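You operate a simulated robot arm through the tools that you are given. There is no shell and no other tool. Be economical: measure what you need, move in short steps, check, and stop when the job is done.

You are at the controls of a simulated robot arm. One attempt, no reset.

## Task
Give the Drain jar 3 drops of Balancer and stir until even.
Fine: stand the jar on the stir plate and leave it there, park the teal spout again and switch the plate off; the jar is not moved while the plate runs, no drop goes beside, the purple dropper and the other jars stay. Set down upright: what you pick out.
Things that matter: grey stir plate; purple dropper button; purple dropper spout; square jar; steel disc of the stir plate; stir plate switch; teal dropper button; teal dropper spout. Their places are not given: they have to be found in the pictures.

Only the result counts: the job must be done as asked and must still hold three seconds after the hand-in. Knocking over, shifting, dropping, spilling or breaking anything else fails it.

## Robot
A 6-joint arm with a two-finger parallel gripper, fixed in place. Base frame: the origin is at the foot of the arm, x ahead of it, y to its left, z up. Lengths are in mm, angles in degrees, forces in N, time in s.
With the tool pointing down near the work surface it reaches from about 140 to 580 mm from the base axis. Its first joint turns from -66.0 to 66.0 degrees. Payload 2.1 kg.
The TCP is the grasp point between the finger pads, 30 mm short of the fingertips. In the tool frame z runs along the fingers and y along their closing line. The gripper opens to 94 mm. The fingers are 28 mm wide and 10 mm thick; the gripper's body (50 by 96 mm) begins 55 mm behind the TCP.
Orientation is that of the tool frame in the base frame, as a unit quaternion [x, y, z, w]. With the fingers straight down and closing along the base's y, the tool's x points along the base's -x, its y along +y and its z along -z.

## Interface
- The arm moves only by the tool servo_tool. Its argument "rows" is text: rows parted by semicolons, each of 7 numbers parted by spaces: the turn, a rotation vector about the tool's x, y, z in degrees, then the shift along the tool's x, y, z in mm, then the finger opening in mm, from 0 to 94. In form: wx wy wz tx ty tz hand; .... A call has 1 to 12 rows; each row shifts and turns the commanded pose from where the row before left it, along the tool's axes as they then stand. Rows are played at 5 a second. More than 50 mm and 8.6 degrees between two rows, or a gripper value outside its range, and nothing of the call is played. Where a pose cannot be reached the arm comes as near as it can. A force on the tool above 70 N (or 10 N above the force at the start of the call, whichever is more), or a blocked arm, ends the call early, and 0.2 s more pass. Each finger travels about 72 mm/s and halts on what it meets, pressing with about 24 N; the grip force reading is that of the motor and also rises with nothing between the fingers. The clock runs only during rows and for 0.2 s after the last one: add rows that do not move to give the fingers time. The reply holds the time, the measured pose of the TCP, the force on the tool along the base axes, the opening and the grip force, in the units named above and with some noise, with the torque about the TCP (base axes, N m) and any sound that the robot's microphone picked up.
- Cameras (640 x 400 px; columns grow to the right, rows downward): "scene" is fixed at [29.7, -353.1, 492.7]; the picture's right is [0.95, -0.32, 0.00], its down [-0.15, -0.46, -0.88] and it looks along [0.28, 0.83, -0.48] (base axes); focal length 276 px, centre (320, 200). "wrist" rides on the gripper at [76, 14, -103] in the tool frame; the picture's right is [-0.18, 0.98, 0.00], its down [-0.75, -0.14, -0.64] and it looks along [-0.63, -0.12, 0.77] (tool axes); focal length 243 px, centre (320, 200).
- capture(camera): a new picture of that camera. No time passes.
- pixel_to_xyz(camera, pixels): for up to 12 pixels [column, row] of the newest picture of that camera ("zoom" is the newest enlarged one), the place [x, y, z] in the base frame of the surface seen there, good to about 3 mm. No time passes.
- inspect(camera, box): a new picture of the part [left, top, right, bottom] of that camera's present view, enlarged. No time passes.
- hand_in(): hands the job in; it is judged then, once.

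Keep the steps short. Do not move on a guess: measure, check each grasp and each placing, and mend mistakes. In all there are 80 turns and 54 pictures (those below and enlarged ones count). Leave the gripper open and the arm clear of the work at the hand-in unless told otherwise, and finish with a single line.

The tools are called as name(argument=value, ...) on one line, values as JSON. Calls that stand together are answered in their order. servo_tool: Moves the arm, as the interface text tells. Its arguments: {"type":"object","properties":{"rows":{"type":"string"}},"required":["rows"]} The other tools are called the same way: capture (camera) takes a picture; pixel_to_xyz (camera, pixels) gives the place of the surface under pixels of a picture; inspect (camera, box) takes an enlarged picture of a part of a camera's view; hand_in () hands the job in.

At the start:

```text
time: 0.0
eef_pos: [283.9, -32.4, 376.4]
orientation: [0.0, 1.0, 0.001, 0.002]
force: [0.5, -0.4, -0.3]
moment: [0.01, 0.02, -0.02]
gripper_width: 94.1
finger_force: 0.0
```

scene: 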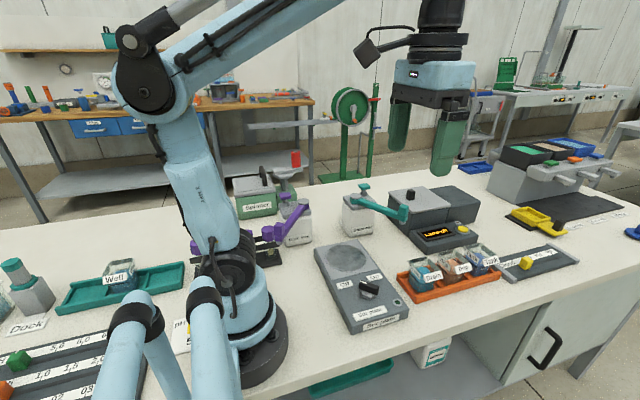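
wrist: 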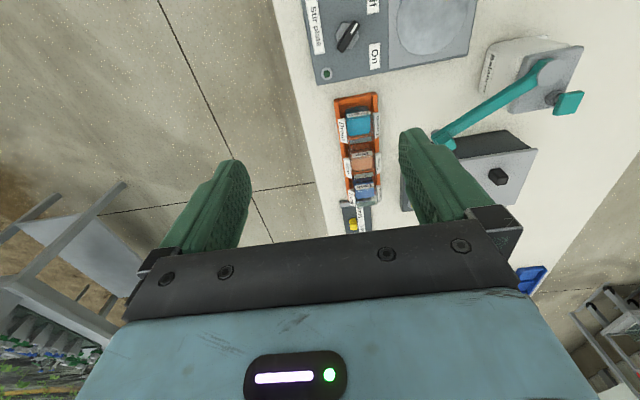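

I begin with enlarged views of the droppers, the plate and the jars in the scene picture.

inspect(camera="scene", box=[220, 150, 420, 275])

inspect(camera="scene", box=[300, 220, 580, 395])

inspect(camera="wrist", box=[290, 0, 610, 240])

```text
3.20 times, centred on (320, 212) of scene
```

zoom: 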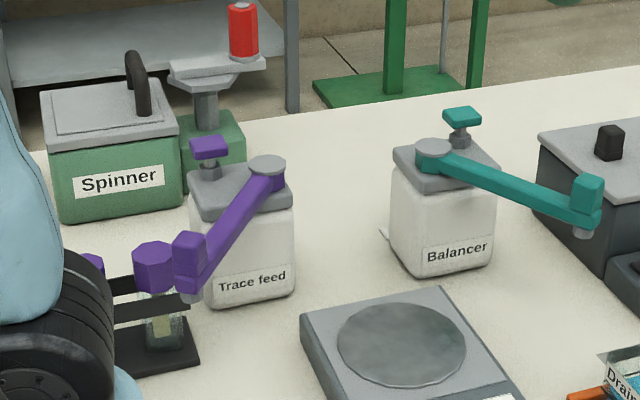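

```text
2.29 times, centred on (440, 308) of scene
```

zoom: 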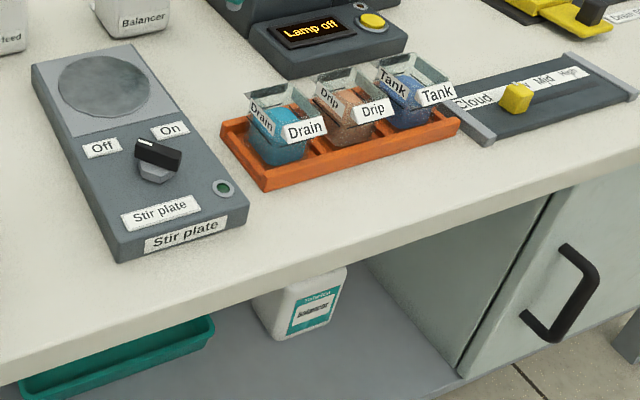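

```text
1.67 times, centred on (450, 120) of wrist
```

zoom: 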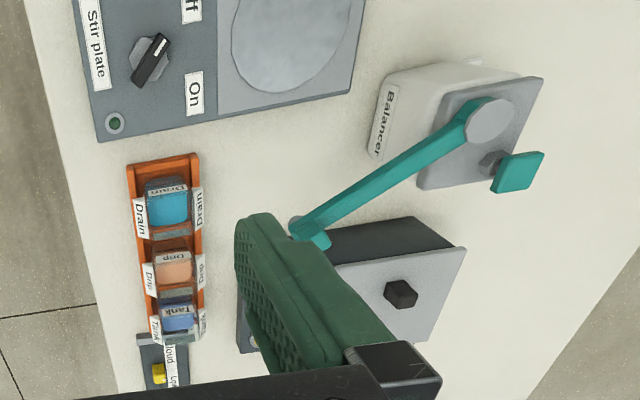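

I measure points on the plate, knob, teal dropper and jars.

pixel_to_xyz(camera="zoom", pixels=[[492, 118], [395, 175], [315, 228], [518, 172], [490, 163], [150, 60], [165, 40], [135, 82], [290, 35], [167, 188], [167, 232], [174, 290]])

pixel_to_xyz(camera="scene", pixels=[[346, 258], [363, 285], [376, 290], [355, 196], [402, 208], [403, 222], [364, 186], [420, 290], [410, 268], [425, 262], [420, 275], [440, 276]])

```text
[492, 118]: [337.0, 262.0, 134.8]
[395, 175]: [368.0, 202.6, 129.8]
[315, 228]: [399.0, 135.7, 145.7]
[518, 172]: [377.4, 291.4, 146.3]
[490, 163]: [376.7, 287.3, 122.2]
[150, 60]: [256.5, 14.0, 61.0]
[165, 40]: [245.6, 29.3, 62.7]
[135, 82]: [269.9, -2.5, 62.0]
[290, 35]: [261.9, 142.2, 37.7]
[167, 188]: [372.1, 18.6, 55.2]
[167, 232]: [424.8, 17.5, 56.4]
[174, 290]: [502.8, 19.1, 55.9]
```

```text
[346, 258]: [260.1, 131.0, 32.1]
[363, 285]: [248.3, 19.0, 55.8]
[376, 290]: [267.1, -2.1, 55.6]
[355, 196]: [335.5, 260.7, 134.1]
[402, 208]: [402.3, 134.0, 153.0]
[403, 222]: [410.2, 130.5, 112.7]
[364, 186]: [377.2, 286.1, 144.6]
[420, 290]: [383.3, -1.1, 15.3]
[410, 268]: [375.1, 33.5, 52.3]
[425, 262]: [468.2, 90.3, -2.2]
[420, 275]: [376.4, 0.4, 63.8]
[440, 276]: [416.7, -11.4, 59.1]
```

Plate disc is around (260,131,32), the teal spout tip around (402,134), pivot (336,262) and button (377,288,146). I lower the wrist camera for a close look at the jars.

servo_tool(rows="0 0 0 5 17 40 94; 0 0 0 5 17 40 94; 0 0 0 4 18 40 94; 0 0 0 0 0 20 94")

capture(camera="wrist")

```text
time: 1.0
eef_pos: [272.4, 20.5, 236.1]
orientation: [0.0, 1.0, 0.0, 0.0]
force: [0.1, 0.9, 0.6]
moment: [-0.02, 0.07, -0.01]
gripper_width: 94.1
finger_force: 0.1
```

```text
48 pictures are left
```

wrist: 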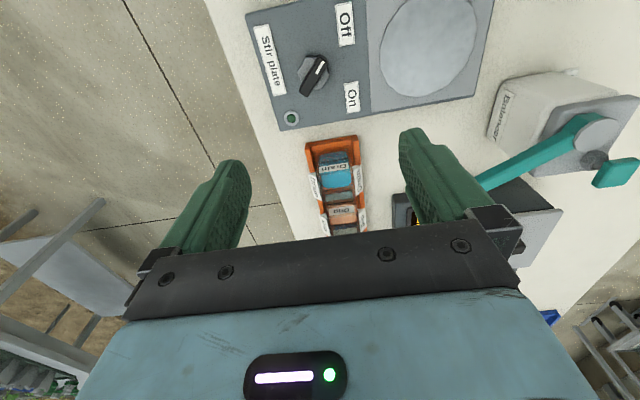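

inspect(camera="wrist", box=[240, 0, 480, 240])

inspect(camera="scene", box=[390, 240, 510, 315])

```text
1.67 times, centred on (360, 120) of wrist
```

zoom: 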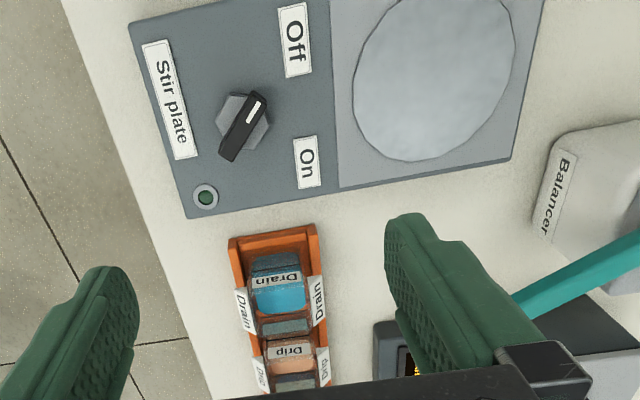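

```text
5.33 times, centred on (450, 278) of scene
```

zoom: 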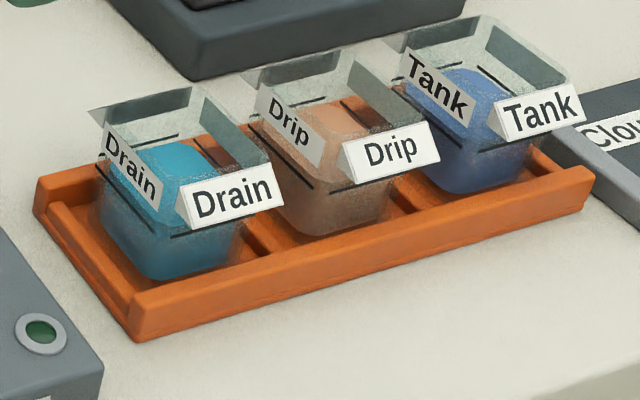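

pixel_to_xyz(camera="zoom", pixels=[[180, 205], [280, 195], [105, 140], [107, 165], [192, 95], [265, 160], [150, 260], [170, 170], [330, 180], [50, 200], [150, 310], [345, 160]])

inspect(camera="wrist", box=[290, 125, 390, 245])

pixel_to_xyz(camera="wrist", pixels=[[310, 190], [363, 180], [317, 160], [347, 155], [330, 195], [345, 195], [336, 180], [312, 175], [359, 170], [335, 168], [323, 195], [352, 195]])

```text
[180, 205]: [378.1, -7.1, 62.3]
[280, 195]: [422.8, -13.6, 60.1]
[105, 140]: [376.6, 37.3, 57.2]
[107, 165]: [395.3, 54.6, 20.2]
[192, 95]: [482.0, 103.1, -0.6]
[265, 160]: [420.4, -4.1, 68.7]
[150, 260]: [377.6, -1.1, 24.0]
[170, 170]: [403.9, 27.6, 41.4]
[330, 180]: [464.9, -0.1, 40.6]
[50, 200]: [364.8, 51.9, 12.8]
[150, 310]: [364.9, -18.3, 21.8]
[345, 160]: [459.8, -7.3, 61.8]
```

```text
3.33 times, centred on (340, 185) of wrist
```

zoom: 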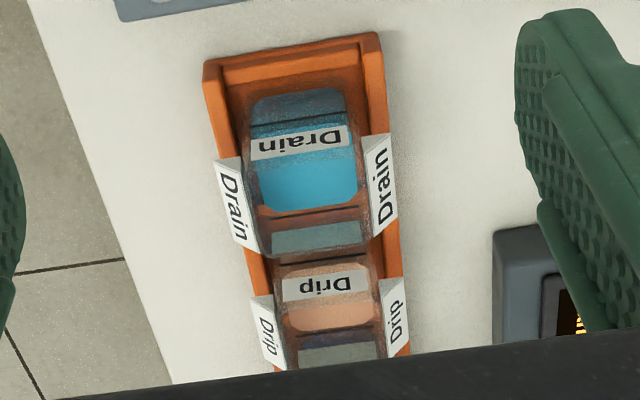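

```text
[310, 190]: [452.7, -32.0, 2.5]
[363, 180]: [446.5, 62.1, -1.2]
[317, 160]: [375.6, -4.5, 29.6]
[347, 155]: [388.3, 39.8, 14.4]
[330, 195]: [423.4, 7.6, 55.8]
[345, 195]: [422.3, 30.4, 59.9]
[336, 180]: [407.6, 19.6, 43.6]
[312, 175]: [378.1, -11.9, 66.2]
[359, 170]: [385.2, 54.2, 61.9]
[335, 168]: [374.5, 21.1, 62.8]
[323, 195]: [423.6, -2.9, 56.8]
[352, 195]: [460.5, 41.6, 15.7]
```

pixel_to_xyz(camera="wrist", pixels=[[382, 55], [474, 30], [408, 95], [430, 45], [372, 105], [474, 94], [369, 20], [313, 75], [322, 60], [306, 92], [301, 75], [292, 118]])

inspect(camera="scene", box=[305, 230, 415, 340])

pixel_to_xyz(camera="zoom", pixels=[[100, 160], [376, 140], [180, 240], [230, 60], [370, 330], [400, 345], [330, 320], [355, 375], [60, 110], [280, 55]])

```text
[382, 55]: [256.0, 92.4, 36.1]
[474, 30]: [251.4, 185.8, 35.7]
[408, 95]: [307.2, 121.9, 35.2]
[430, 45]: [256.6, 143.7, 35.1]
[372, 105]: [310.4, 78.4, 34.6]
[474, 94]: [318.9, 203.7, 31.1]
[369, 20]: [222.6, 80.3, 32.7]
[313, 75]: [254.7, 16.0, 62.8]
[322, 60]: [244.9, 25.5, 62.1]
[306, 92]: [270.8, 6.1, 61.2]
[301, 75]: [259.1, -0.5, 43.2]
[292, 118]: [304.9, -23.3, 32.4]
```

```text
3.64 times, centred on (360, 285) of scene
```

zoom: 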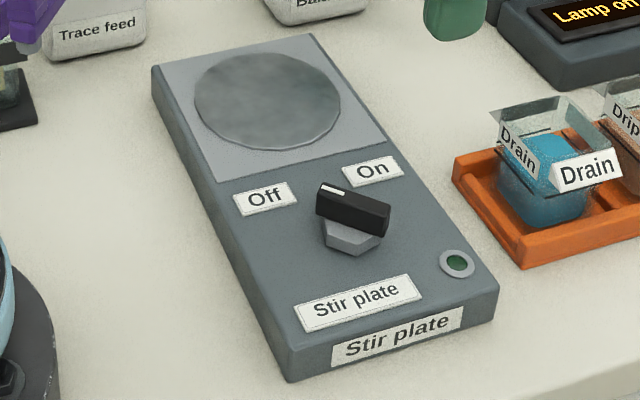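

```text
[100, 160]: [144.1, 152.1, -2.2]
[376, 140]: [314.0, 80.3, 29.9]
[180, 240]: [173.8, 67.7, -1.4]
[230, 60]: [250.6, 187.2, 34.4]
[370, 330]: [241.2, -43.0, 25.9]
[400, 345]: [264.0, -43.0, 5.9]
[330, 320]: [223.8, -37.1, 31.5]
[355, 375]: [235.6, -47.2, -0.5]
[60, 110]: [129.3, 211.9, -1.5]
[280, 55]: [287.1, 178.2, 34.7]
```

The Drain jar is centred at about (400,21), with labels flaring out at y −13 and 54. The disc centre is about (262,138,35), and the knob is at (257,15), pointing to Off. I now go above the jar with the hand open.

servo_tool(rows="0 0 0 -43 0 20 94; 0 0 0 -43 0 30 94; 0 0 0 -42 0 30 94; 0 0 0 0 0 16 94; 0 0 0 0 0 0 94")

inspect(camera="scene", box=[370, 200, 530, 310])

capture(camera="wrist")

```text
refused: row 2 steps farther than a row can; nothing moved
```

```text
3.64 times, centred on (450, 255) of scene
```

zoom: 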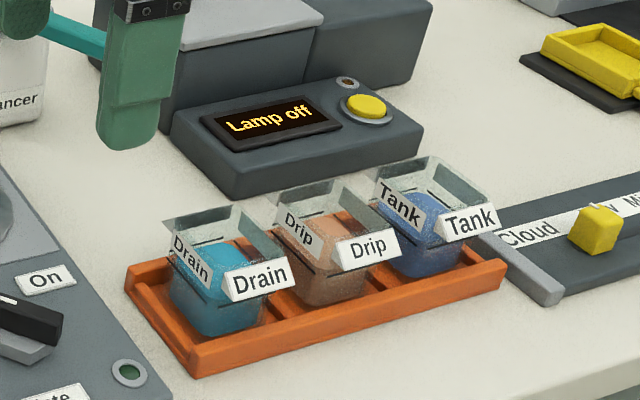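

```text
42 pictures are left
```

wrist: 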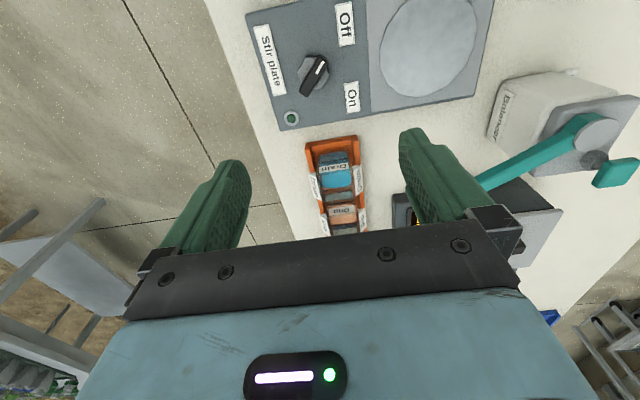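

The step was too long, so nothing moved. I measure the lamp box, which stands near the finger's path, and split the move.

pixel_to_xyz(camera="zoom", pixels=[[228, 165], [228, 190], [178, 135], [415, 130], [190, 120]])

servo_tool(rows="0 0 0 -40 0 20 94; 0 0 0 -40 0 20 94; 0 0 0 -40 0 20 94; 0 0 0 -8 0 20 94; 0 0 0 0 0 16 94; 0 0 0 0 0 0 94")

inspect(camera="scene", box=[370, 180, 530, 310])

```text
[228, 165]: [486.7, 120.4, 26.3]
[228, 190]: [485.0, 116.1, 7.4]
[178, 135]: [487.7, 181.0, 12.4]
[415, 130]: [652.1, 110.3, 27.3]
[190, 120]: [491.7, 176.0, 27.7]
```

```text
time: 2.4
eef_pos: [398.9, 19.3, 137.7]
orientation: [0.0, 1.0, 0.001, 0.001]
force: [0.1, 0.2, 0.5]
moment: [-0.01, 0.01, 0.0]
gripper_width: 93.9
finger_force: 0.0
```

```text
3.08 times, centred on (450, 245) of scene
```

zoom: 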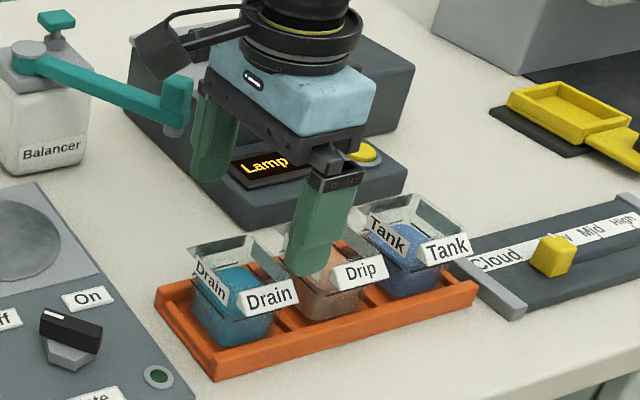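

The hand is centred over the jar and the lamp box is well away. I lower to z≈60.

servo_tool(rows="0 0 0 -1 2 25 94; 0 0 0 0 0 25 94; 0 0 0 0 0 20 94; 0 0 0 0 0 8 94; 0 0 0 0 0 0 94")

inspect(camera="scene", box=[370, 200, 530, 310])

capture(camera="wrist")

```text
time: 3.6
eef_pos: [399.4, 22.4, 61.6]
orientation: [0.0, 1.0, 0.001, 0.001]
force: [0.9, 0.1, -0.1]
moment: [0.01, -0.03, 0.01]
gripper_width: 93.8
finger_force: 0.0
```

```text
3.64 times, centred on (450, 255) of scene
```

zoom: 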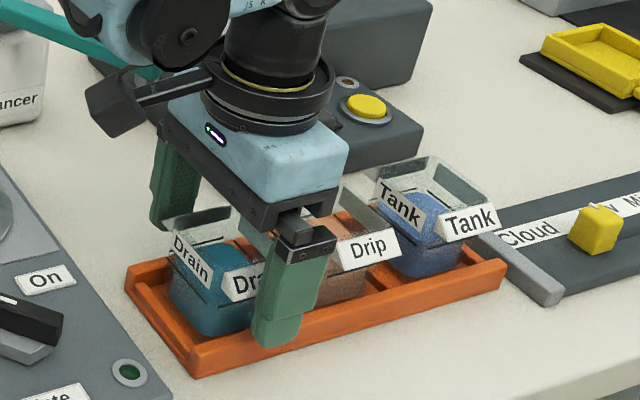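

```text
39 pictures are left
```

wrist: 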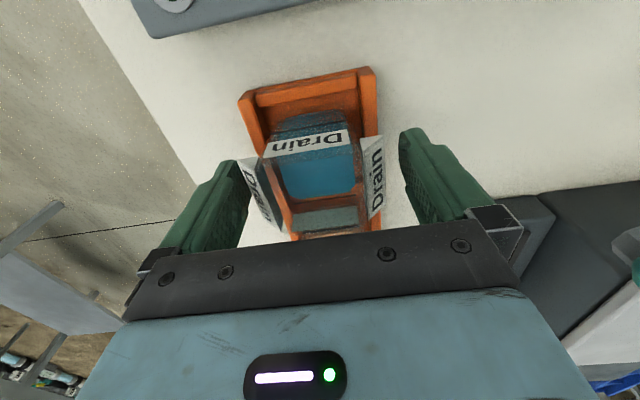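

The fingers straddle the jar on both label sides. I close slowly.

servo_tool(rows="0 0 0 0 0 0 80; 0 0 0 0 0 0 70; 0 0 0 0 0 0 60; 0 0 0 0 0 0 50; 0 0 0 0 0 0 40; 0 0 0 0 0 0 35; 0 0 0 0 0 0 35")

inspect(camera="scene", box=[370, 200, 530, 310])

```text
time: 5.2
eef_pos: [401.2, 21.1, 62.4]
orientation: [0.0, 1.0, 0.0, 0.0]
force: [-1.0, 1.2, 21.8]
moment: [0.0, 0.04, 0.01]
gripper_width: 72.8
finger_force: 23.8
```

```text
3.64 times, centred on (450, 255) of scene
```

zoom: 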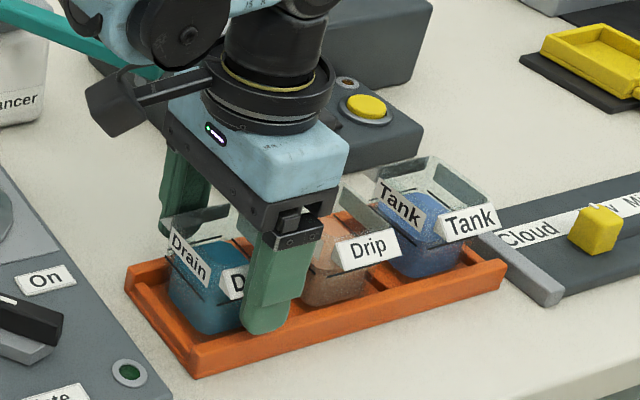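

The fingers stopped at 72.8 mm with 22 N upward. I check what they touch.

inspect(camera="wrist", box=[210, 60, 450, 240])

inspect(camera="scene", box=[400, 235, 470, 295])

pixel_to_xyz(camera="zoom", pixels=[[300, 420], [370, 400], [180, 340], [190, 260], [110, 210], [90, 150], [130, 360], [60, 300], [250, 390]])

```text
2.22 times, centred on (330, 150) of wrist
```

zoom: 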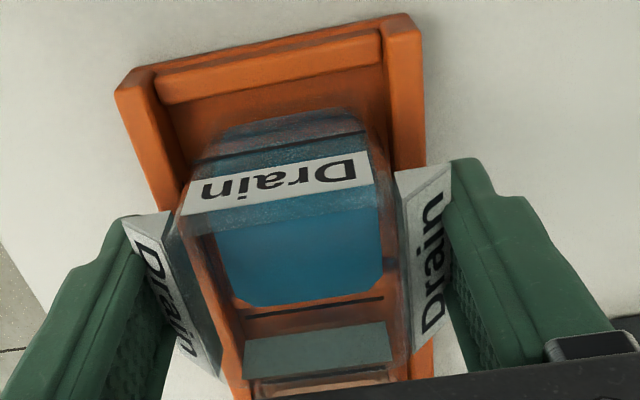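

```text
6.67 times, centred on (435, 265) of scene
```

zoom: 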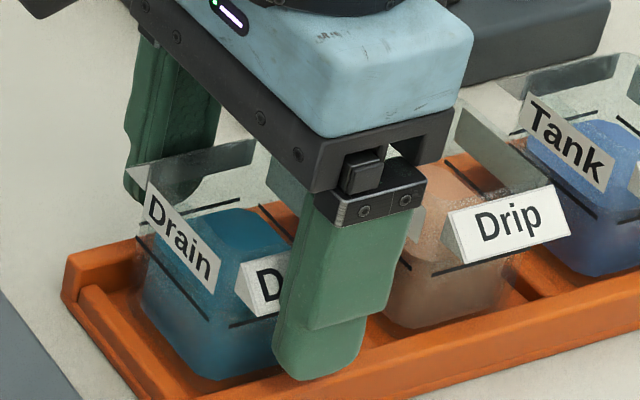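

```text
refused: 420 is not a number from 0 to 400
```

The pads hold the jar by the outer edges of both label blocks. I try a 12 mm lift and check that it comes along.

servo_tool(rows="0 0 0 0 0 -3 40; 0 0 0 0 0 -3 40; 0 0 0 0 0 -3 40; 0 0 0 0 0 -3 40; 0 0 0 0 0 0 40")

inspect(camera="scene", box=[390, 220, 500, 300])

```text
time: 6.4
eef_pos: [400.8, 21.9, 73.3]
orientation: [0.0, 1.0, 0.001, 0.001]
force: [-0.1, -0.2, -1.3]
moment: [0.0, 0.01, -0.03]
gripper_width: 72.7
finger_force: 23.9
```

```text
5.00 times, centred on (445, 260) of scene
```

zoom: 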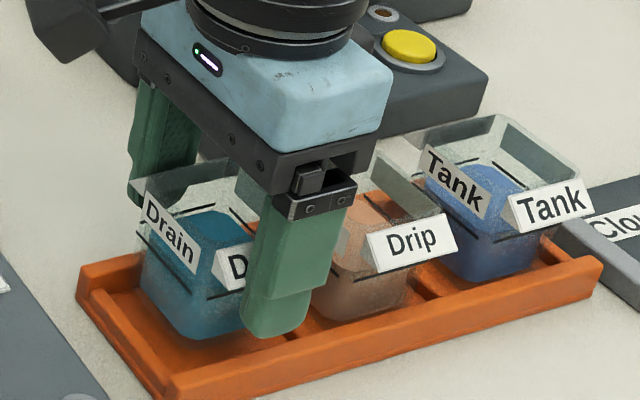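

The jar came up level with a load of about 1.3 N. I lift to z≈137 and carry it slowly in −x, short of the teal spout.

servo_tool(rows="0 0 0 0 0 -12 40; 0 0 0 0 0 -20 40; 0 0 0 0 0 -20 40; 0 0 0 0 0 -12 40; 0 0 0 15 0 0 40; 0 0 0 22 0 0 40; 0 0 0 22 0 0 40; 0 0 0 22 0 0 40; 0 0 0 22 0 0 40; 0 0 0 22 0 0 40; 0 0 0 13 0 0 40; 0 0 0 0 0 0 40")

servo_tool(rows="0 0 0 0 12 0 40; 0 0 0 0 20 0 40; 0 0 0 0 20 0 40; 0 0 0 0 20 0 40; 0 0 0 0 20 0 40; 0 0 0 0 14 0 40; 0 0 0 0 9 0 40; 0 0 0 0 0 0 40; 0 0 0 0 0 15 40; 0 0 0 0 0 10 40; 0 0 0 0 0 0 40")

capture(camera="scene")

capture(camera="wrist")

```text
time: 9.0
eef_pos: [261.7, 23.7, 138.0]
orientation: [-0.001, 1.0, 0.001, 0.001]
force: [1.2, 0.4, -0.1]
moment: [0.02, 0.01, 0.02]
gripper_width: 72.5
finger_force: 24.0
```

```text
time: 11.4
eef_pos: [262.9, 136.3, 112.2]
orientation: [0.0, 1.0, 0.002, 0.001]
force: [0.1, -0.3, -1.2]
moment: [-0.02, -0.02, 0.02]
gripper_width: 72.0
finger_force: 24.0
```

```text
34 pictures are left
```

scene: 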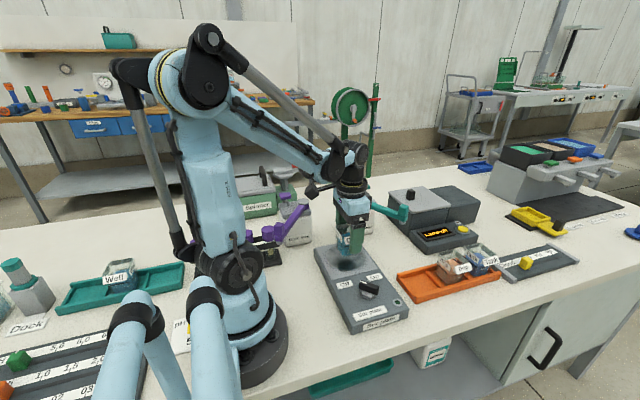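

```text
33 pictures are left
```

wrist: 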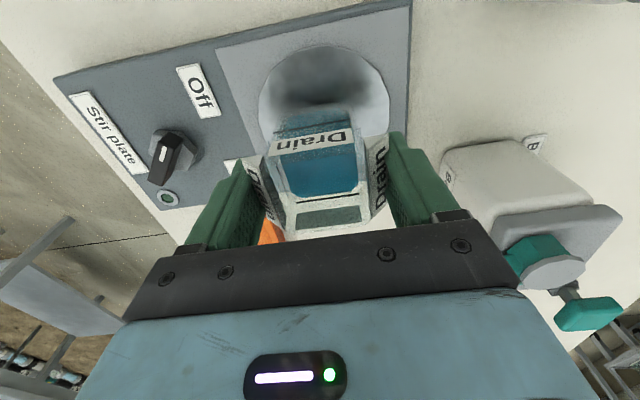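

The jar hangs over the disc, still held at 72 mm. I lower it gently and watch the force.

servo_tool(rows="0 0 0 -1 1 5 40; 0 0 0 0 0 5 40; 0 0 0 0 0 3 40; 0 0 0 0 0 2 40; 0 0 0 0 0 0 40")

inspect(camera="scene", box=[300, 190, 420, 290])

```text
time: 12.6
eef_pos: [263.1, 138.1, 97.8]
orientation: [0.001, 1.0, 0.001, 0.001]
force: [-1.1, -0.1, -1.4]
moment: [0.01, 0.01, 0.0]
gripper_width: 72.4
finger_force: 24.3
```

```text
4.00 times, centred on (360, 240) of scene
```

zoom: 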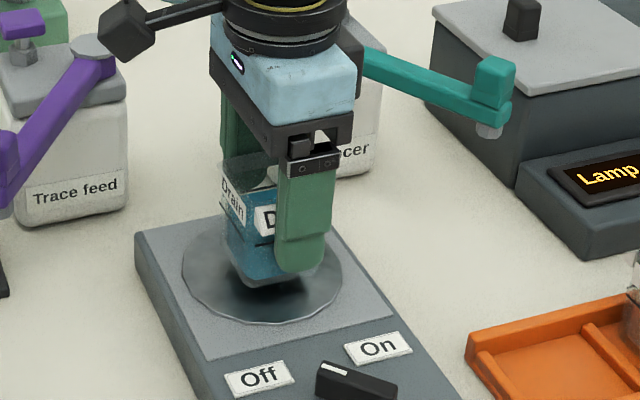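

servo_tool(rows="0 0 0 0 0 2 40; 0 0 0 0 0 1 40; 0 0 0 0 0 1 40; 0 0 0 0 0 1 40; 0 0 0 0 0 1 40; 0 0 0 0 0 0 40")

```text
time: 14.0
eef_pos: [260.8, 139.3, 91.7]
orientation: [0.0, 1.0, 0.0, 0.002]
force: [-1.0, -0.7, -0.9]
moment: [0.0, -0.02, -0.02]
gripper_width: 72.0
finger_force: 24.5
```

servo_tool(rows="0 0 0 0 0 1 40; 0 0 0 0 0 1 40; 0 0 0 0 0 0 40")

inspect(camera="scene", box=[320, 220, 390, 280])

```text
time: 14.8
eef_pos: [262.3, 138.6, 90.0]
orientation: [0.0, 1.0, 0.001, 0.001]
force: [-0.3, 1.0, 0.3]
moment: [-0.03, 0.04, -0.02]
gripper_width: 72.2
finger_force: 23.9
```

```text
6.67 times, centred on (355, 250) of scene
```

zoom: 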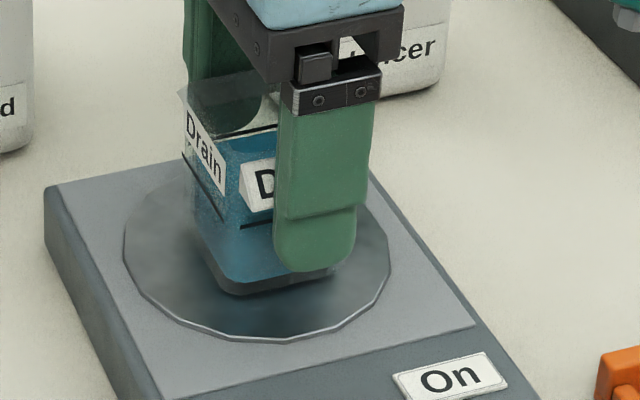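

Load is fading (from −1.3 to about 0.3 N). I go down another millimetre or two to confirm contact.

servo_tool(rows="0 0 0 0 0 1 40; 0 0 0 0 0 0 40")

servo_tool(rows="0 0 0 0 0 1 40; 0 0 0 0 0 0 40")

```text
time: 15.5
eef_pos: [262.9, 137.4, 89.2]
orientation: [0.0, 1.0, 0.0, -0.002]
force: [-2.8, -0.9, 22.8]
moment: [-0.04, -0.02, -0.02]
gripper_width: 72.2
finger_force: 24.2
stopped in row 2: the force on the tool passed its limit at 73 N (the readings are from after the stop); the commanded pose is now the measured one
```

```text
time: 15.9
eef_pos: [262.8, 138.1, 89.9]
orientation: [0.0, 1.0, 0.0, -0.002]
force: [-3.5, -1.3, 25.0]
moment: [0.05, -0.25, 0.01]
gripper_width: 72.3
finger_force: 23.3
stopped in row 2: the force on the tool passed its limit at 80 N (the readings are from after the stop); the commanded pose is now the measured one
```

It is firmly standing on the disc. I relieve the pressure slightly and open the hand.

servo_tool(rows="0 0 0 0 0 -0.5 40; 0 0 0 0 0 0 76; 0 0 0 0 0 0 85; 0 0 0 0 0 0 94; 0 0 0 0 0 0 94")

inspect(camera="scene", box=[300, 190, 420, 290])

```text
time: 17.1
eef_pos: [263.4, 138.8, 89.4]
orientation: [0.0, 1.0, -0.001, -0.002]
force: [-0.5, -0.4, 0.5]
moment: [-0.02, 0.01, 0.0]
gripper_width: 93.7
finger_force: 0.1
```

```text
4.00 times, centred on (360, 240) of scene
```

zoom: 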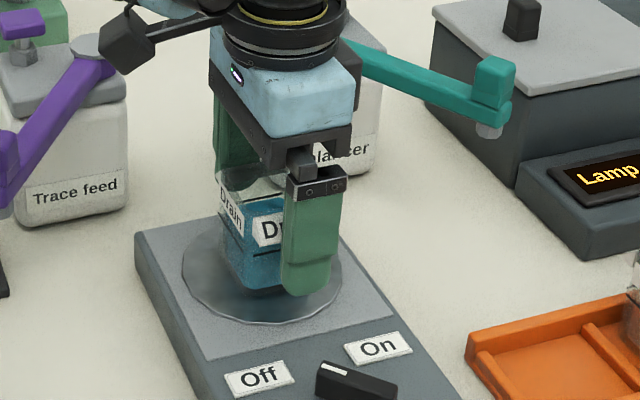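

The jar stands on the disc. I rise straight up to z≈210 and look again.

servo_tool(rows="0 0 0 0 0 -10 94; 0 0 0 0 0 -35 94; 0 0 0 0 0 -40 94; 0 0 0 0 0 -40 94; 0 0 0 0 0 0 60; 0 0 0 0 0 0 0; 0 0 0 0 0 0 0; 0 0 0 0 0 0 0")

inspect(camera="scene", box=[300, 160, 480, 285])

capture(camera="wrist")

pixel_to_xyz(camera="zoom", pixels=[[318, 110], [430, 150], [430, 165], [350, 150], [400, 190], [270, 140], [285, 165], [180, 220], [160, 265]])

```text
time: 18.9
eef_pos: [262.8, 140.3, 215.3]
orientation: [0.0, 1.0, 0.0, -0.002]
force: [0.9, -0.5, 0.9]
moment: [0.01, -0.03, 0.02]
gripper_width: 0.0
finger_force: 24.3
```

```text
3.20 times, centred on (390, 222) of scene
```

zoom: 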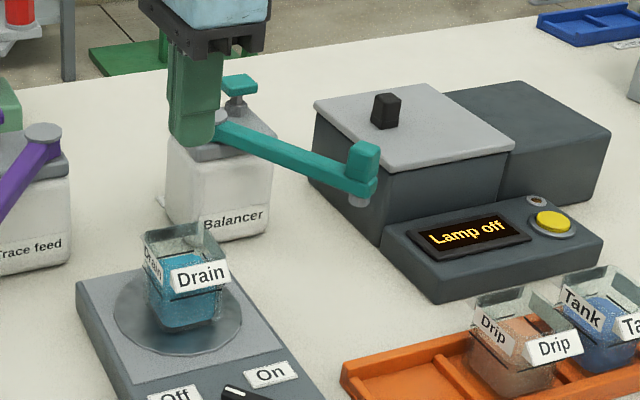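

```text
28 pictures are left
```

wrist: 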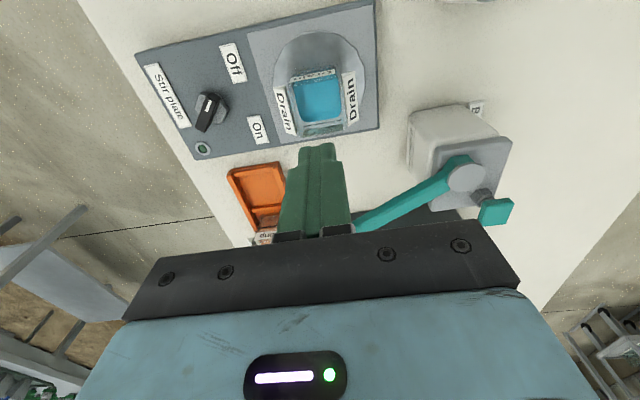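

```text
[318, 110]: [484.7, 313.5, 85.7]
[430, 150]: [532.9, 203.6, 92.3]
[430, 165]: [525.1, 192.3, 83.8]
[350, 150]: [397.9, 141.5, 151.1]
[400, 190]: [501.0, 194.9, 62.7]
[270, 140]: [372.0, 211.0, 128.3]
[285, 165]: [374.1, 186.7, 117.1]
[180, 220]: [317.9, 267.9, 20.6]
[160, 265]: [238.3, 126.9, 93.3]
```

The jar is upright on the disc and the hand is closed. The teal arm runs at z≈113–129 from its pivot (336,262), and the box beyond it is at x>485 with its top at 92. I go over the spout to its +x side, to (440,175).

servo_tool(rows="0 0 0 -45 9 0 0; 0 0 0 -45 9 0 0; 0 0 0 -45 9 0 0; 0 0 0 -42 8 0 0; 0 0 0 0 0 30 0; 0 0 0 0 0 30 0; 0 0 0 0 0 12 0; 0 0 0 0 0 0 0")

inspect(camera="scene", box=[300, 160, 480, 285])

```text
time: 20.7
eef_pos: [439.6, 173.5, 144.8]
orientation: [0.001, 1.0, -0.001, -0.002]
force: [0.7, -0.7, -0.5]
moment: [-0.03, 0.02, 0.01]
gripper_width: 0.1
finger_force: 24.3
```

```text
3.20 times, centred on (390, 222) of scene
```

zoom: 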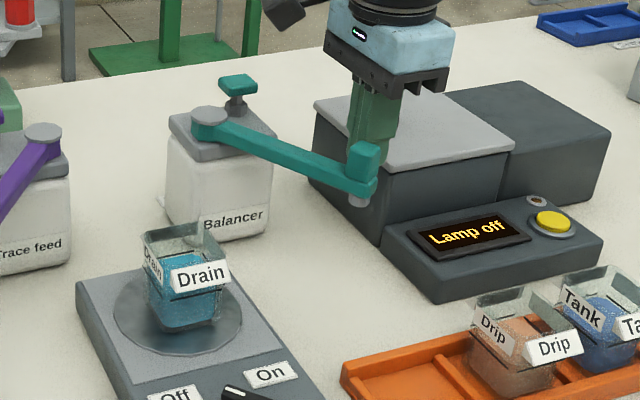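

The finger is behind the spout, at arm height. I begin pushing in −x.

servo_tool(rows="0 0 0 12 0 2 0; 0 0 0 12 0 0 0; 0 0 0 12 0 0 0; 0 0 0 10 0 0 0; 0 0 0 10 0 0 0; 0 0 0 0 0 0 0")

inspect(camera="scene", box=[300, 160, 480, 285])

```text
time: 22.1
eef_pos: [382.2, 174.1, 142.1]
orientation: [0.0, 1.0, -0.001, -0.001]
force: [0.0, -0.4, 0.1]
moment: [0.0, 0.03, -0.01]
gripper_width: 0.0
finger_force: 23.5
```

```text
3.20 times, centred on (390, 222) of scene
```

zoom: 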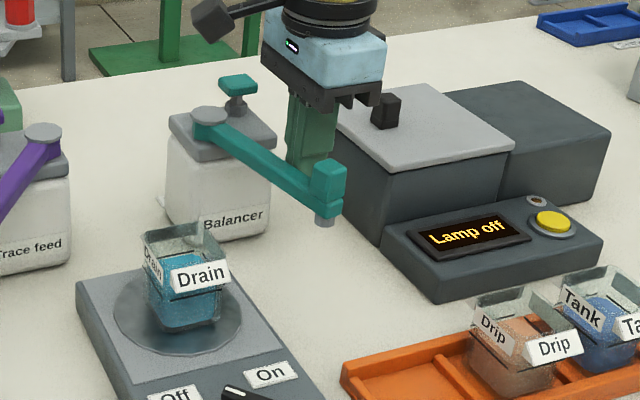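

The arm swings freely. I continue to x≈322.

servo_tool(rows="0 0 0 12 0 0 0; 0 0 0 12 0 0 0; 0 0 0 12 0 0 0; 0 0 0 12 0 0 0; 0 0 0 8 0 0 0; 0 0 0 4 0 0 0; 0 0 0 0 0 0 0")

inspect(camera="scene", box=[300, 160, 480, 285])

pixel_to_xyz(camera="zoom", pixels=[[208, 113], [160, 265], [205, 270], [220, 260]])

```text
time: 23.7
eef_pos: [323.2, 174.4, 140.8]
orientation: [0.0, 1.0, 0.0, -0.002]
force: [0.0, 0.0, -1.1]
moment: [0.0, -0.02, 0.01]
gripper_width: 0.0
finger_force: 23.8
```

```text
3.20 times, centred on (390, 222) of scene
```

zoom: 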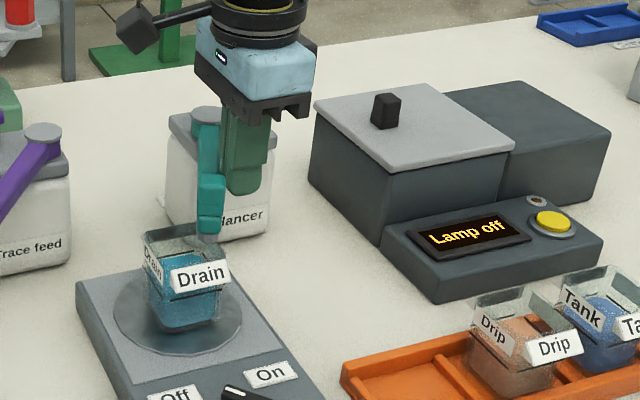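

```text
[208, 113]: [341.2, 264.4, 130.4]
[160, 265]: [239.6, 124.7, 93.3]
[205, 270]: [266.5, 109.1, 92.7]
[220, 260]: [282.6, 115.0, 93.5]
```

pixel_to_xyz(camera="zoom", pixels=[[211, 190], [212, 178], [209, 226], [213, 222], [202, 226], [211, 236], [210, 215]])

capture(camera="wrist")

```text
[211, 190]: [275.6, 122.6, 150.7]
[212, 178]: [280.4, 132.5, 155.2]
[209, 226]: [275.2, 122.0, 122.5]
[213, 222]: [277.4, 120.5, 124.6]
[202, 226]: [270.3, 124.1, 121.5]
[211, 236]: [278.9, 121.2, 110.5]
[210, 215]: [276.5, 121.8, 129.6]
```

```text
24 pictures are left
```

wrist: 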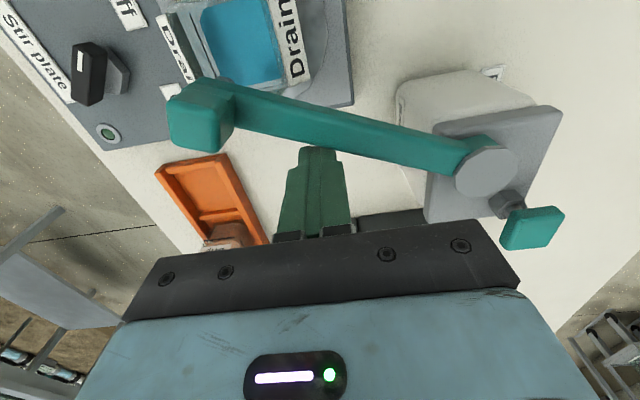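

The nozzle is at about (279,129) and the jar centre at (262,138). That needs about 7.5° more, or 12 mm more push.

servo_tool(rows="0 0 0 4 0 0 0; 0 0 0 4 0 0 0; 0 0 0 4 0 0 0; 0 0 0 0 0 0 0")

inspect(camera="scene", box=[320, 190, 400, 270])

pixel_to_xyz(camera="zoom", pixels=[[150, 120], [150, 175], [125, 175], [170, 170], [155, 200]])

```text
time: 24.7
eef_pos: [313.1, 174.1, 141.2]
orientation: [0.0, 1.0, -0.001, -0.001]
force: [-0.4, 0.9, -0.4]
moment: [0.01, -0.01, 0.02]
gripper_width: 0.0
finger_force: 24.2
```

```text
5.00 times, centred on (360, 230) of scene
```

zoom: 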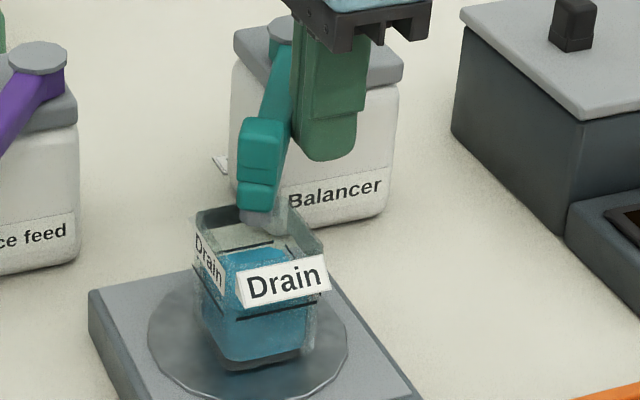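

```text
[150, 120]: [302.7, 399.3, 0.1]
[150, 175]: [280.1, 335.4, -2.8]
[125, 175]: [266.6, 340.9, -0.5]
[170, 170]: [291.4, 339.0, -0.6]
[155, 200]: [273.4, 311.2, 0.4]
```

pixel_to_xyz(camera="zoom", pixels=[[257, 150], [257, 195], [242, 195], [273, 195], [258, 217], [262, 125], [200, 215], [325, 250], [285, 285], [320, 255], [245, 300]])

capture(camera="wrist")

```text
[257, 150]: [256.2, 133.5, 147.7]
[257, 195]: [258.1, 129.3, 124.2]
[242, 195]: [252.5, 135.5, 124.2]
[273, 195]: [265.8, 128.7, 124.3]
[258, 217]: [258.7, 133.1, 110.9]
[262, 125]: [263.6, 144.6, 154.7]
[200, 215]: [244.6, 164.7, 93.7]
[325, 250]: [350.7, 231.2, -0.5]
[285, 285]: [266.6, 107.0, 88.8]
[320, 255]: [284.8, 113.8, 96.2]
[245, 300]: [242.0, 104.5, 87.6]
```

```text
22 pictures are left
```

wrist: 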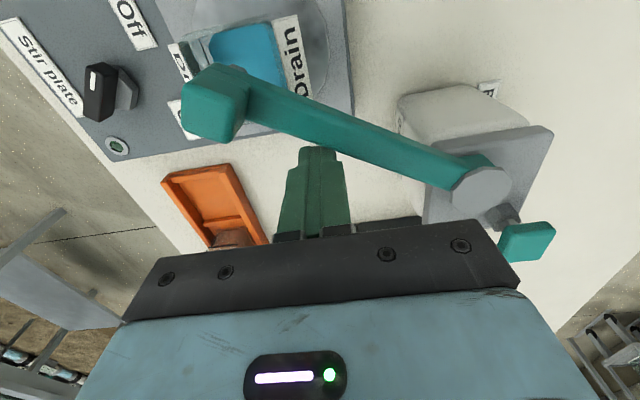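

The nozzle is at about (261,139), right over the jar centre. I measure the button precisely, then back off and go above it.

pixel_to_xyz(camera="wrist", pixels=[[528, 240], [508, 230], [550, 228], [512, 255], [540, 250]])

servo_tool(rows="0 0 0 -20 0 0 0; 0 0 0 -20 0 -30 0; 0 0 0 0 20 -35 0; 0 0 0 -12 40 0 0; 0 0 0 -12 40 0 0; 0 0 0 0 14 0 0; 0 0 0 0 0 0 0")

capture(camera="scene")

capture(camera="wrist")

```text
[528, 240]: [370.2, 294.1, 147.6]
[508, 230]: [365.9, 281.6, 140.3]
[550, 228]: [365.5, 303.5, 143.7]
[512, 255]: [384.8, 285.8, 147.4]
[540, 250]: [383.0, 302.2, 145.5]
```

```text
time: 26.3
eef_pos: [379.4, 287.1, 202.9]
orientation: [0.0, 1.0, -0.001, -0.001]
force: [-0.1, -0.5, 0.3]
moment: [0.03, 0.01, 0.01]
gripper_width: 0.0
finger_force: 23.1
```

```text
21 pictures are left
```

scene: 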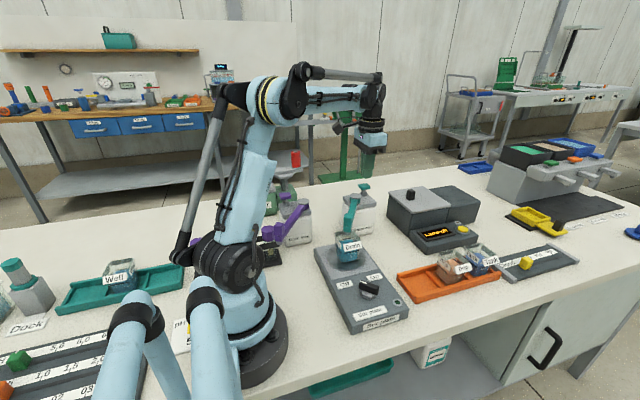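

```text
20 pictures are left
```

wrist: 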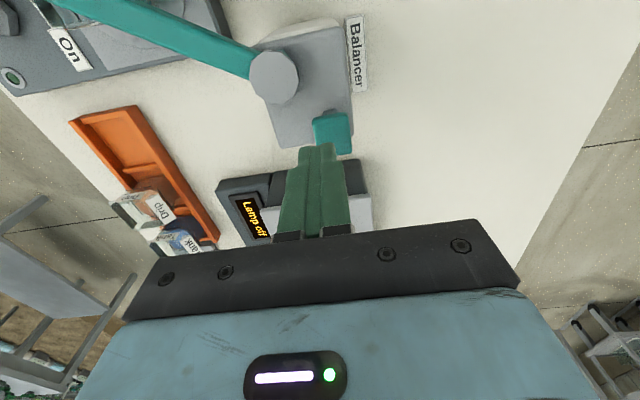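

The button centre is about (375,293,147). I align over it and come down to just above it.

servo_tool(rows="0 0 0 4 6 0 0; 0 0 0 0 0 12 0; 0 0 0 0 0 8 0; 0 0 0 0 0 0 0")

inspect(camera="scene", box=[325, 150, 405, 230])

```text
time: 27.3
eef_pos: [373.8, 293.6, 184.6]
orientation: [-0.001, 1.0, -0.001, -0.003]
force: [0.5, 0.2, 0.2]
moment: [0.0, -0.03, -0.02]
gripper_width: 0.1
finger_force: 23.8
```

```text
5.00 times, centred on (365, 190) of scene
```

zoom: 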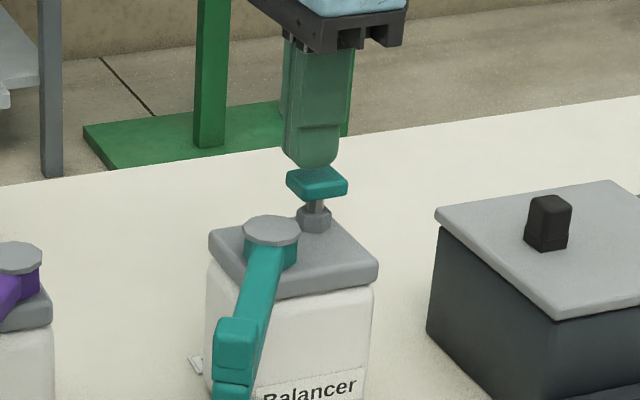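

The tip is over the button. I press down slowly and listen.

servo_tool(rows="0 0 0 0 0 3 0; 0 0 0 0 0 2 0; 0 0 0 0 0 2 0; 0 0 0 0 0 2 0; 0 0 0 0 0 0 0")

```text
time: 28.5
eef_pos: [372.2, 293.6, 176.5]
orientation: [-0.001, 1.0, -0.001, -0.002]
force: [-0.5, -0.4, 0.2]
moment: [-0.01, -0.04, -0.01]
gripper_width: 0.0
finger_force: 24.4
```

servo_tool(rows="0 0 0 0 0 1.5 0; 0 0 0 0 0 1.5 0; 0 0 0 0 0 0 0")

```text
time: 29.3
eef_pos: [371.7, 293.7, 173.9]
orientation: [0.0, 1.0, -0.001, -0.002]
force: [-0.3, -0.5, 0.4]
moment: [-0.02, -0.02, -0.01]
gripper_width: 0.0
finger_force: 23.7
```

servo_tool(rows="0 0 0 -2 0 1.5 0; 0 0 0 0 0 1.5 0; 0 0 0 0 0 0 0")

inspect(camera="scene", box=[325, 150, 405, 230])

```text
time: 30.1
eef_pos: [374.3, 293.3, 171.4]
orientation: [0.0, 1.0, -0.001, -0.002]
force: [0.2, -0.4, 1.6]
moment: [-0.05, -0.04, -0.01]
gripper_width: 0.0
finger_force: 23.8
```

```text
5.00 times, centred on (365, 190) of scene
```

zoom: 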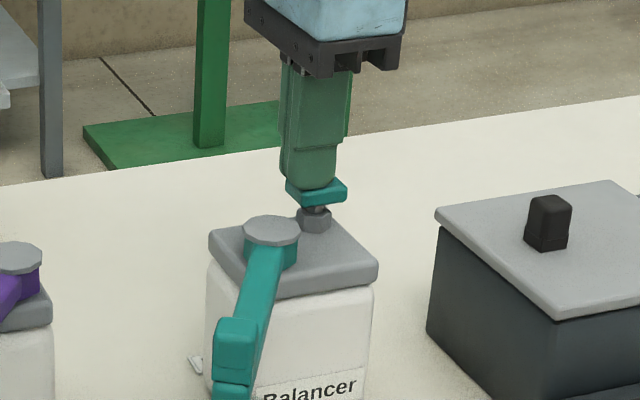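

Contact: the button has started to sink (1.6 N). I continue.

servo_tool(rows="0 0 0 0 0 1 0; 0 0 0 0 0 0 0")

servo_tool(rows="0 0 0 0 0 1 0; 0 0 0 0 0 0 0")

```text
time: 30.7
eef_pos: [373.3, 294.2, 169.8]
orientation: [-0.001, 1.0, 0.0, -0.002]
force: [-0.1, 0.5, 2.1]
moment: [0.03, -0.02, 0.02]
gripper_width: 0.1
finger_force: 24.2
```

```text
time: 31.3
eef_pos: [375.1, 293.8, 170.0]
orientation: [0.0, 1.0, -0.001, -0.001]
force: [-0.6, 0.3, 1.9]
moment: [0.0, -0.02, -0.01]
gripper_width: 0.2
finger_force: 24.1
```

servo_tool(rows="0 0 0 0 0 1 0; 0 0 0 0 0 0 0")

servo_tool(rows="0 0 0 0 0 1 0; 0 0 0 0 0 0 0")

inspect(camera="scene", box=[325, 160, 405, 260])

```text
time: 31.9
eef_pos: [374.5, 294.0, 167.4]
orientation: [0.0, 1.0, -0.001, -0.002]
force: [0.2, -1.2, 1.9]
moment: [-0.04, -0.02, -0.02]
gripper_width: 0.0
finger_force: 24.0
```

```text
time: 32.5
eef_pos: [374.7, 292.7, 166.2]
orientation: [0.0, 1.0, 0.0, -0.001]
force: [0.5, -0.4, 1.0]
moment: [0.01, -0.12, 0.04]
gripper_width: 0.1
finger_force: 24.4
heard: click
```

```text
4.00 times, centred on (365, 210) of scene
```

zoom: 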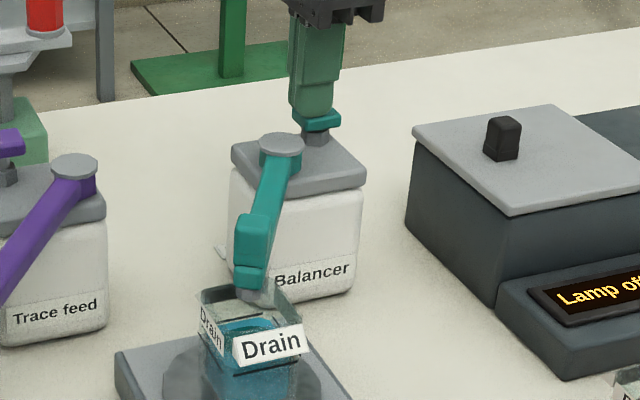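

One click at z≈166: the first drop. I raise 12 mm and let the button come back.

servo_tool(rows="0 0 0 0 0 -4 0; 0 0 0 0 0 -4 0; 0 0 0 0 0 -4 0; 0 0 0 0 0 0 0; 0 0 0 0 0 0 0")

inspect(camera="scene", box=[325, 160, 405, 260])

```text
time: 33.7
eef_pos: [374.1, 294.1, 178.5]
orientation: [0.0, 1.0, 0.0, -0.002]
force: [0.3, -0.5, -0.5]
moment: [-0.02, 0.0, 0.01]
gripper_width: 0.2
finger_force: 23.6
```

```text
4.00 times, centred on (365, 210) of scene
```

zoom: 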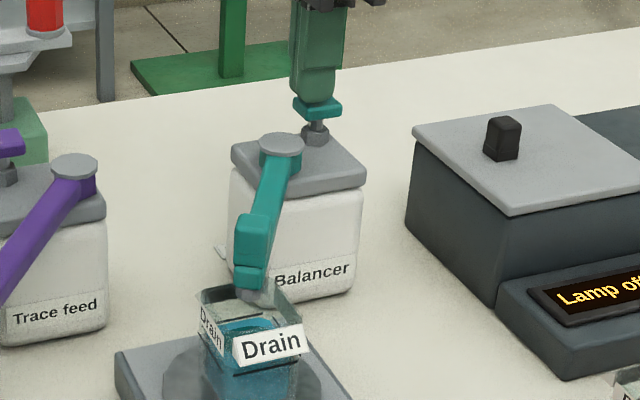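

The button is back up. Second press: 12 mm down again.

servo_tool(rows="0 0 0 0 0 4 0; 0 0 0 0 0 3 0; 0 0 0 0 0 2 0; 0 0 0 0 0 2 0; 0 0 0 0 0 1 0; 0 0 0 0 0 0 0")

```text
time: 35.1
eef_pos: [374.4, 292.0, 165.8]
orientation: [0.0, 1.0, 0.0, -0.002]
force: [0.2, 0.5, 2.7]
moment: [0.07, -0.04, -0.01]
gripper_width: 0.2
finger_force: 24.2
heard: click
```

Second click. I release and press a third time.

servo_tool(rows="0 0 0 0 0 -4 0; 0 0 0 0 0 -4 0; 0 0 0 0 0 -4 0; 0 0 0 0 0 0 0; 0 0 0 0 0 0 0")

servo_tool(rows="0 0 0 0 0 4 0; 0 0 0 0 0 3 0; 0 0 0 0 0 2 0; 0 0 0 0 0 2 0; 0 0 0 0 0 1 0; 0 0 0 0 0 0 0")

```text
time: 36.3
eef_pos: [372.7, 292.8, 179.4]
orientation: [0.0, 1.0, -0.002, -0.002]
force: [0.1, 0.2, -0.2]
moment: [0.02, -0.04, 0.02]
gripper_width: 0.0
finger_force: 23.3
```

```text
time: 37.7
eef_pos: [372.7, 293.2, 165.8]
orientation: [-0.001, 1.0, -0.001, -0.003]
force: [0.8, -0.4, 2.3]
moment: [-0.03, -0.05, -0.01]
gripper_width: 0.2
finger_force: 24.2
heard: click
```

Three clicks, three drops. I rise clear, and measure the purple dropper's parts to keep away from them.

servo_tool(rows="0 0 0 0 0 -10 0; 0 0 0 0 0 -30 0; 0 0 0 0 0 -15 0; 0 0 0 0 0 0 0")

capture(camera="scene")

pixel_to_xyz(camera="scene", pixels=[[302, 203], [287, 222], [273, 228], [285, 197], [282, 240], [312, 235]])

```text
time: 38.7
eef_pos: [371.2, 293.1, 220.5]
orientation: [0.0, 1.0, 0.0, -0.002]
force: [-0.1, -0.2, -0.2]
moment: [0.01, -0.05, 0.01]
gripper_width: 0.1
finger_force: 24.1
```

```text
15 pictures are left
```

scene: 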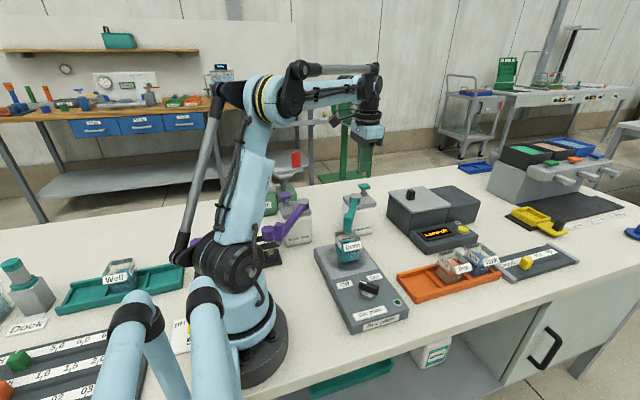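

```text
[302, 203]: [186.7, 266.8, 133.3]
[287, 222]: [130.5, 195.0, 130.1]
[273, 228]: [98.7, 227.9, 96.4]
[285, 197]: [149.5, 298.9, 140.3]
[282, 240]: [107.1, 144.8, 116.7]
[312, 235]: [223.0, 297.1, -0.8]
```

The purple spout is at x<190, out of the way. I fly over to the −x side of the teal arm at (248,186) and lower there.

servo_tool(rows="0 0 0 31 -27 0 0; 0 0 0 31 -27 0 0; 0 0 0 31 -27 0 0; 0 0 0 29 -26 0 0; 0 0 0 0 0 0 0; 0 0 0 0 0 30 0; 0 0 0 0 0 30 0; 0 0 0 0 0 18 0; 0 0 0 0 0 0 0")

inspect(camera="scene", box=[290, 170, 410, 270])

```text
time: 40.7
eef_pos: [252.5, 187.3, 144.9]
orientation: [0.0, 1.0, -0.001, -0.002]
force: [-0.2, -0.4, -0.3]
moment: [-0.01, -0.02, -0.03]
gripper_width: 0.0
finger_force: 24.0
```

```text
4.00 times, centred on (350, 220) of scene
```

zoom: 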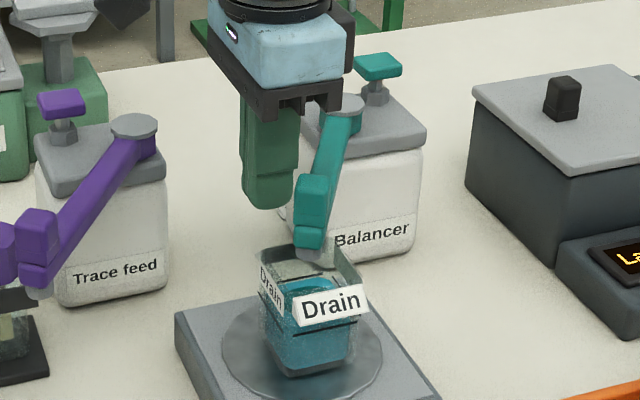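

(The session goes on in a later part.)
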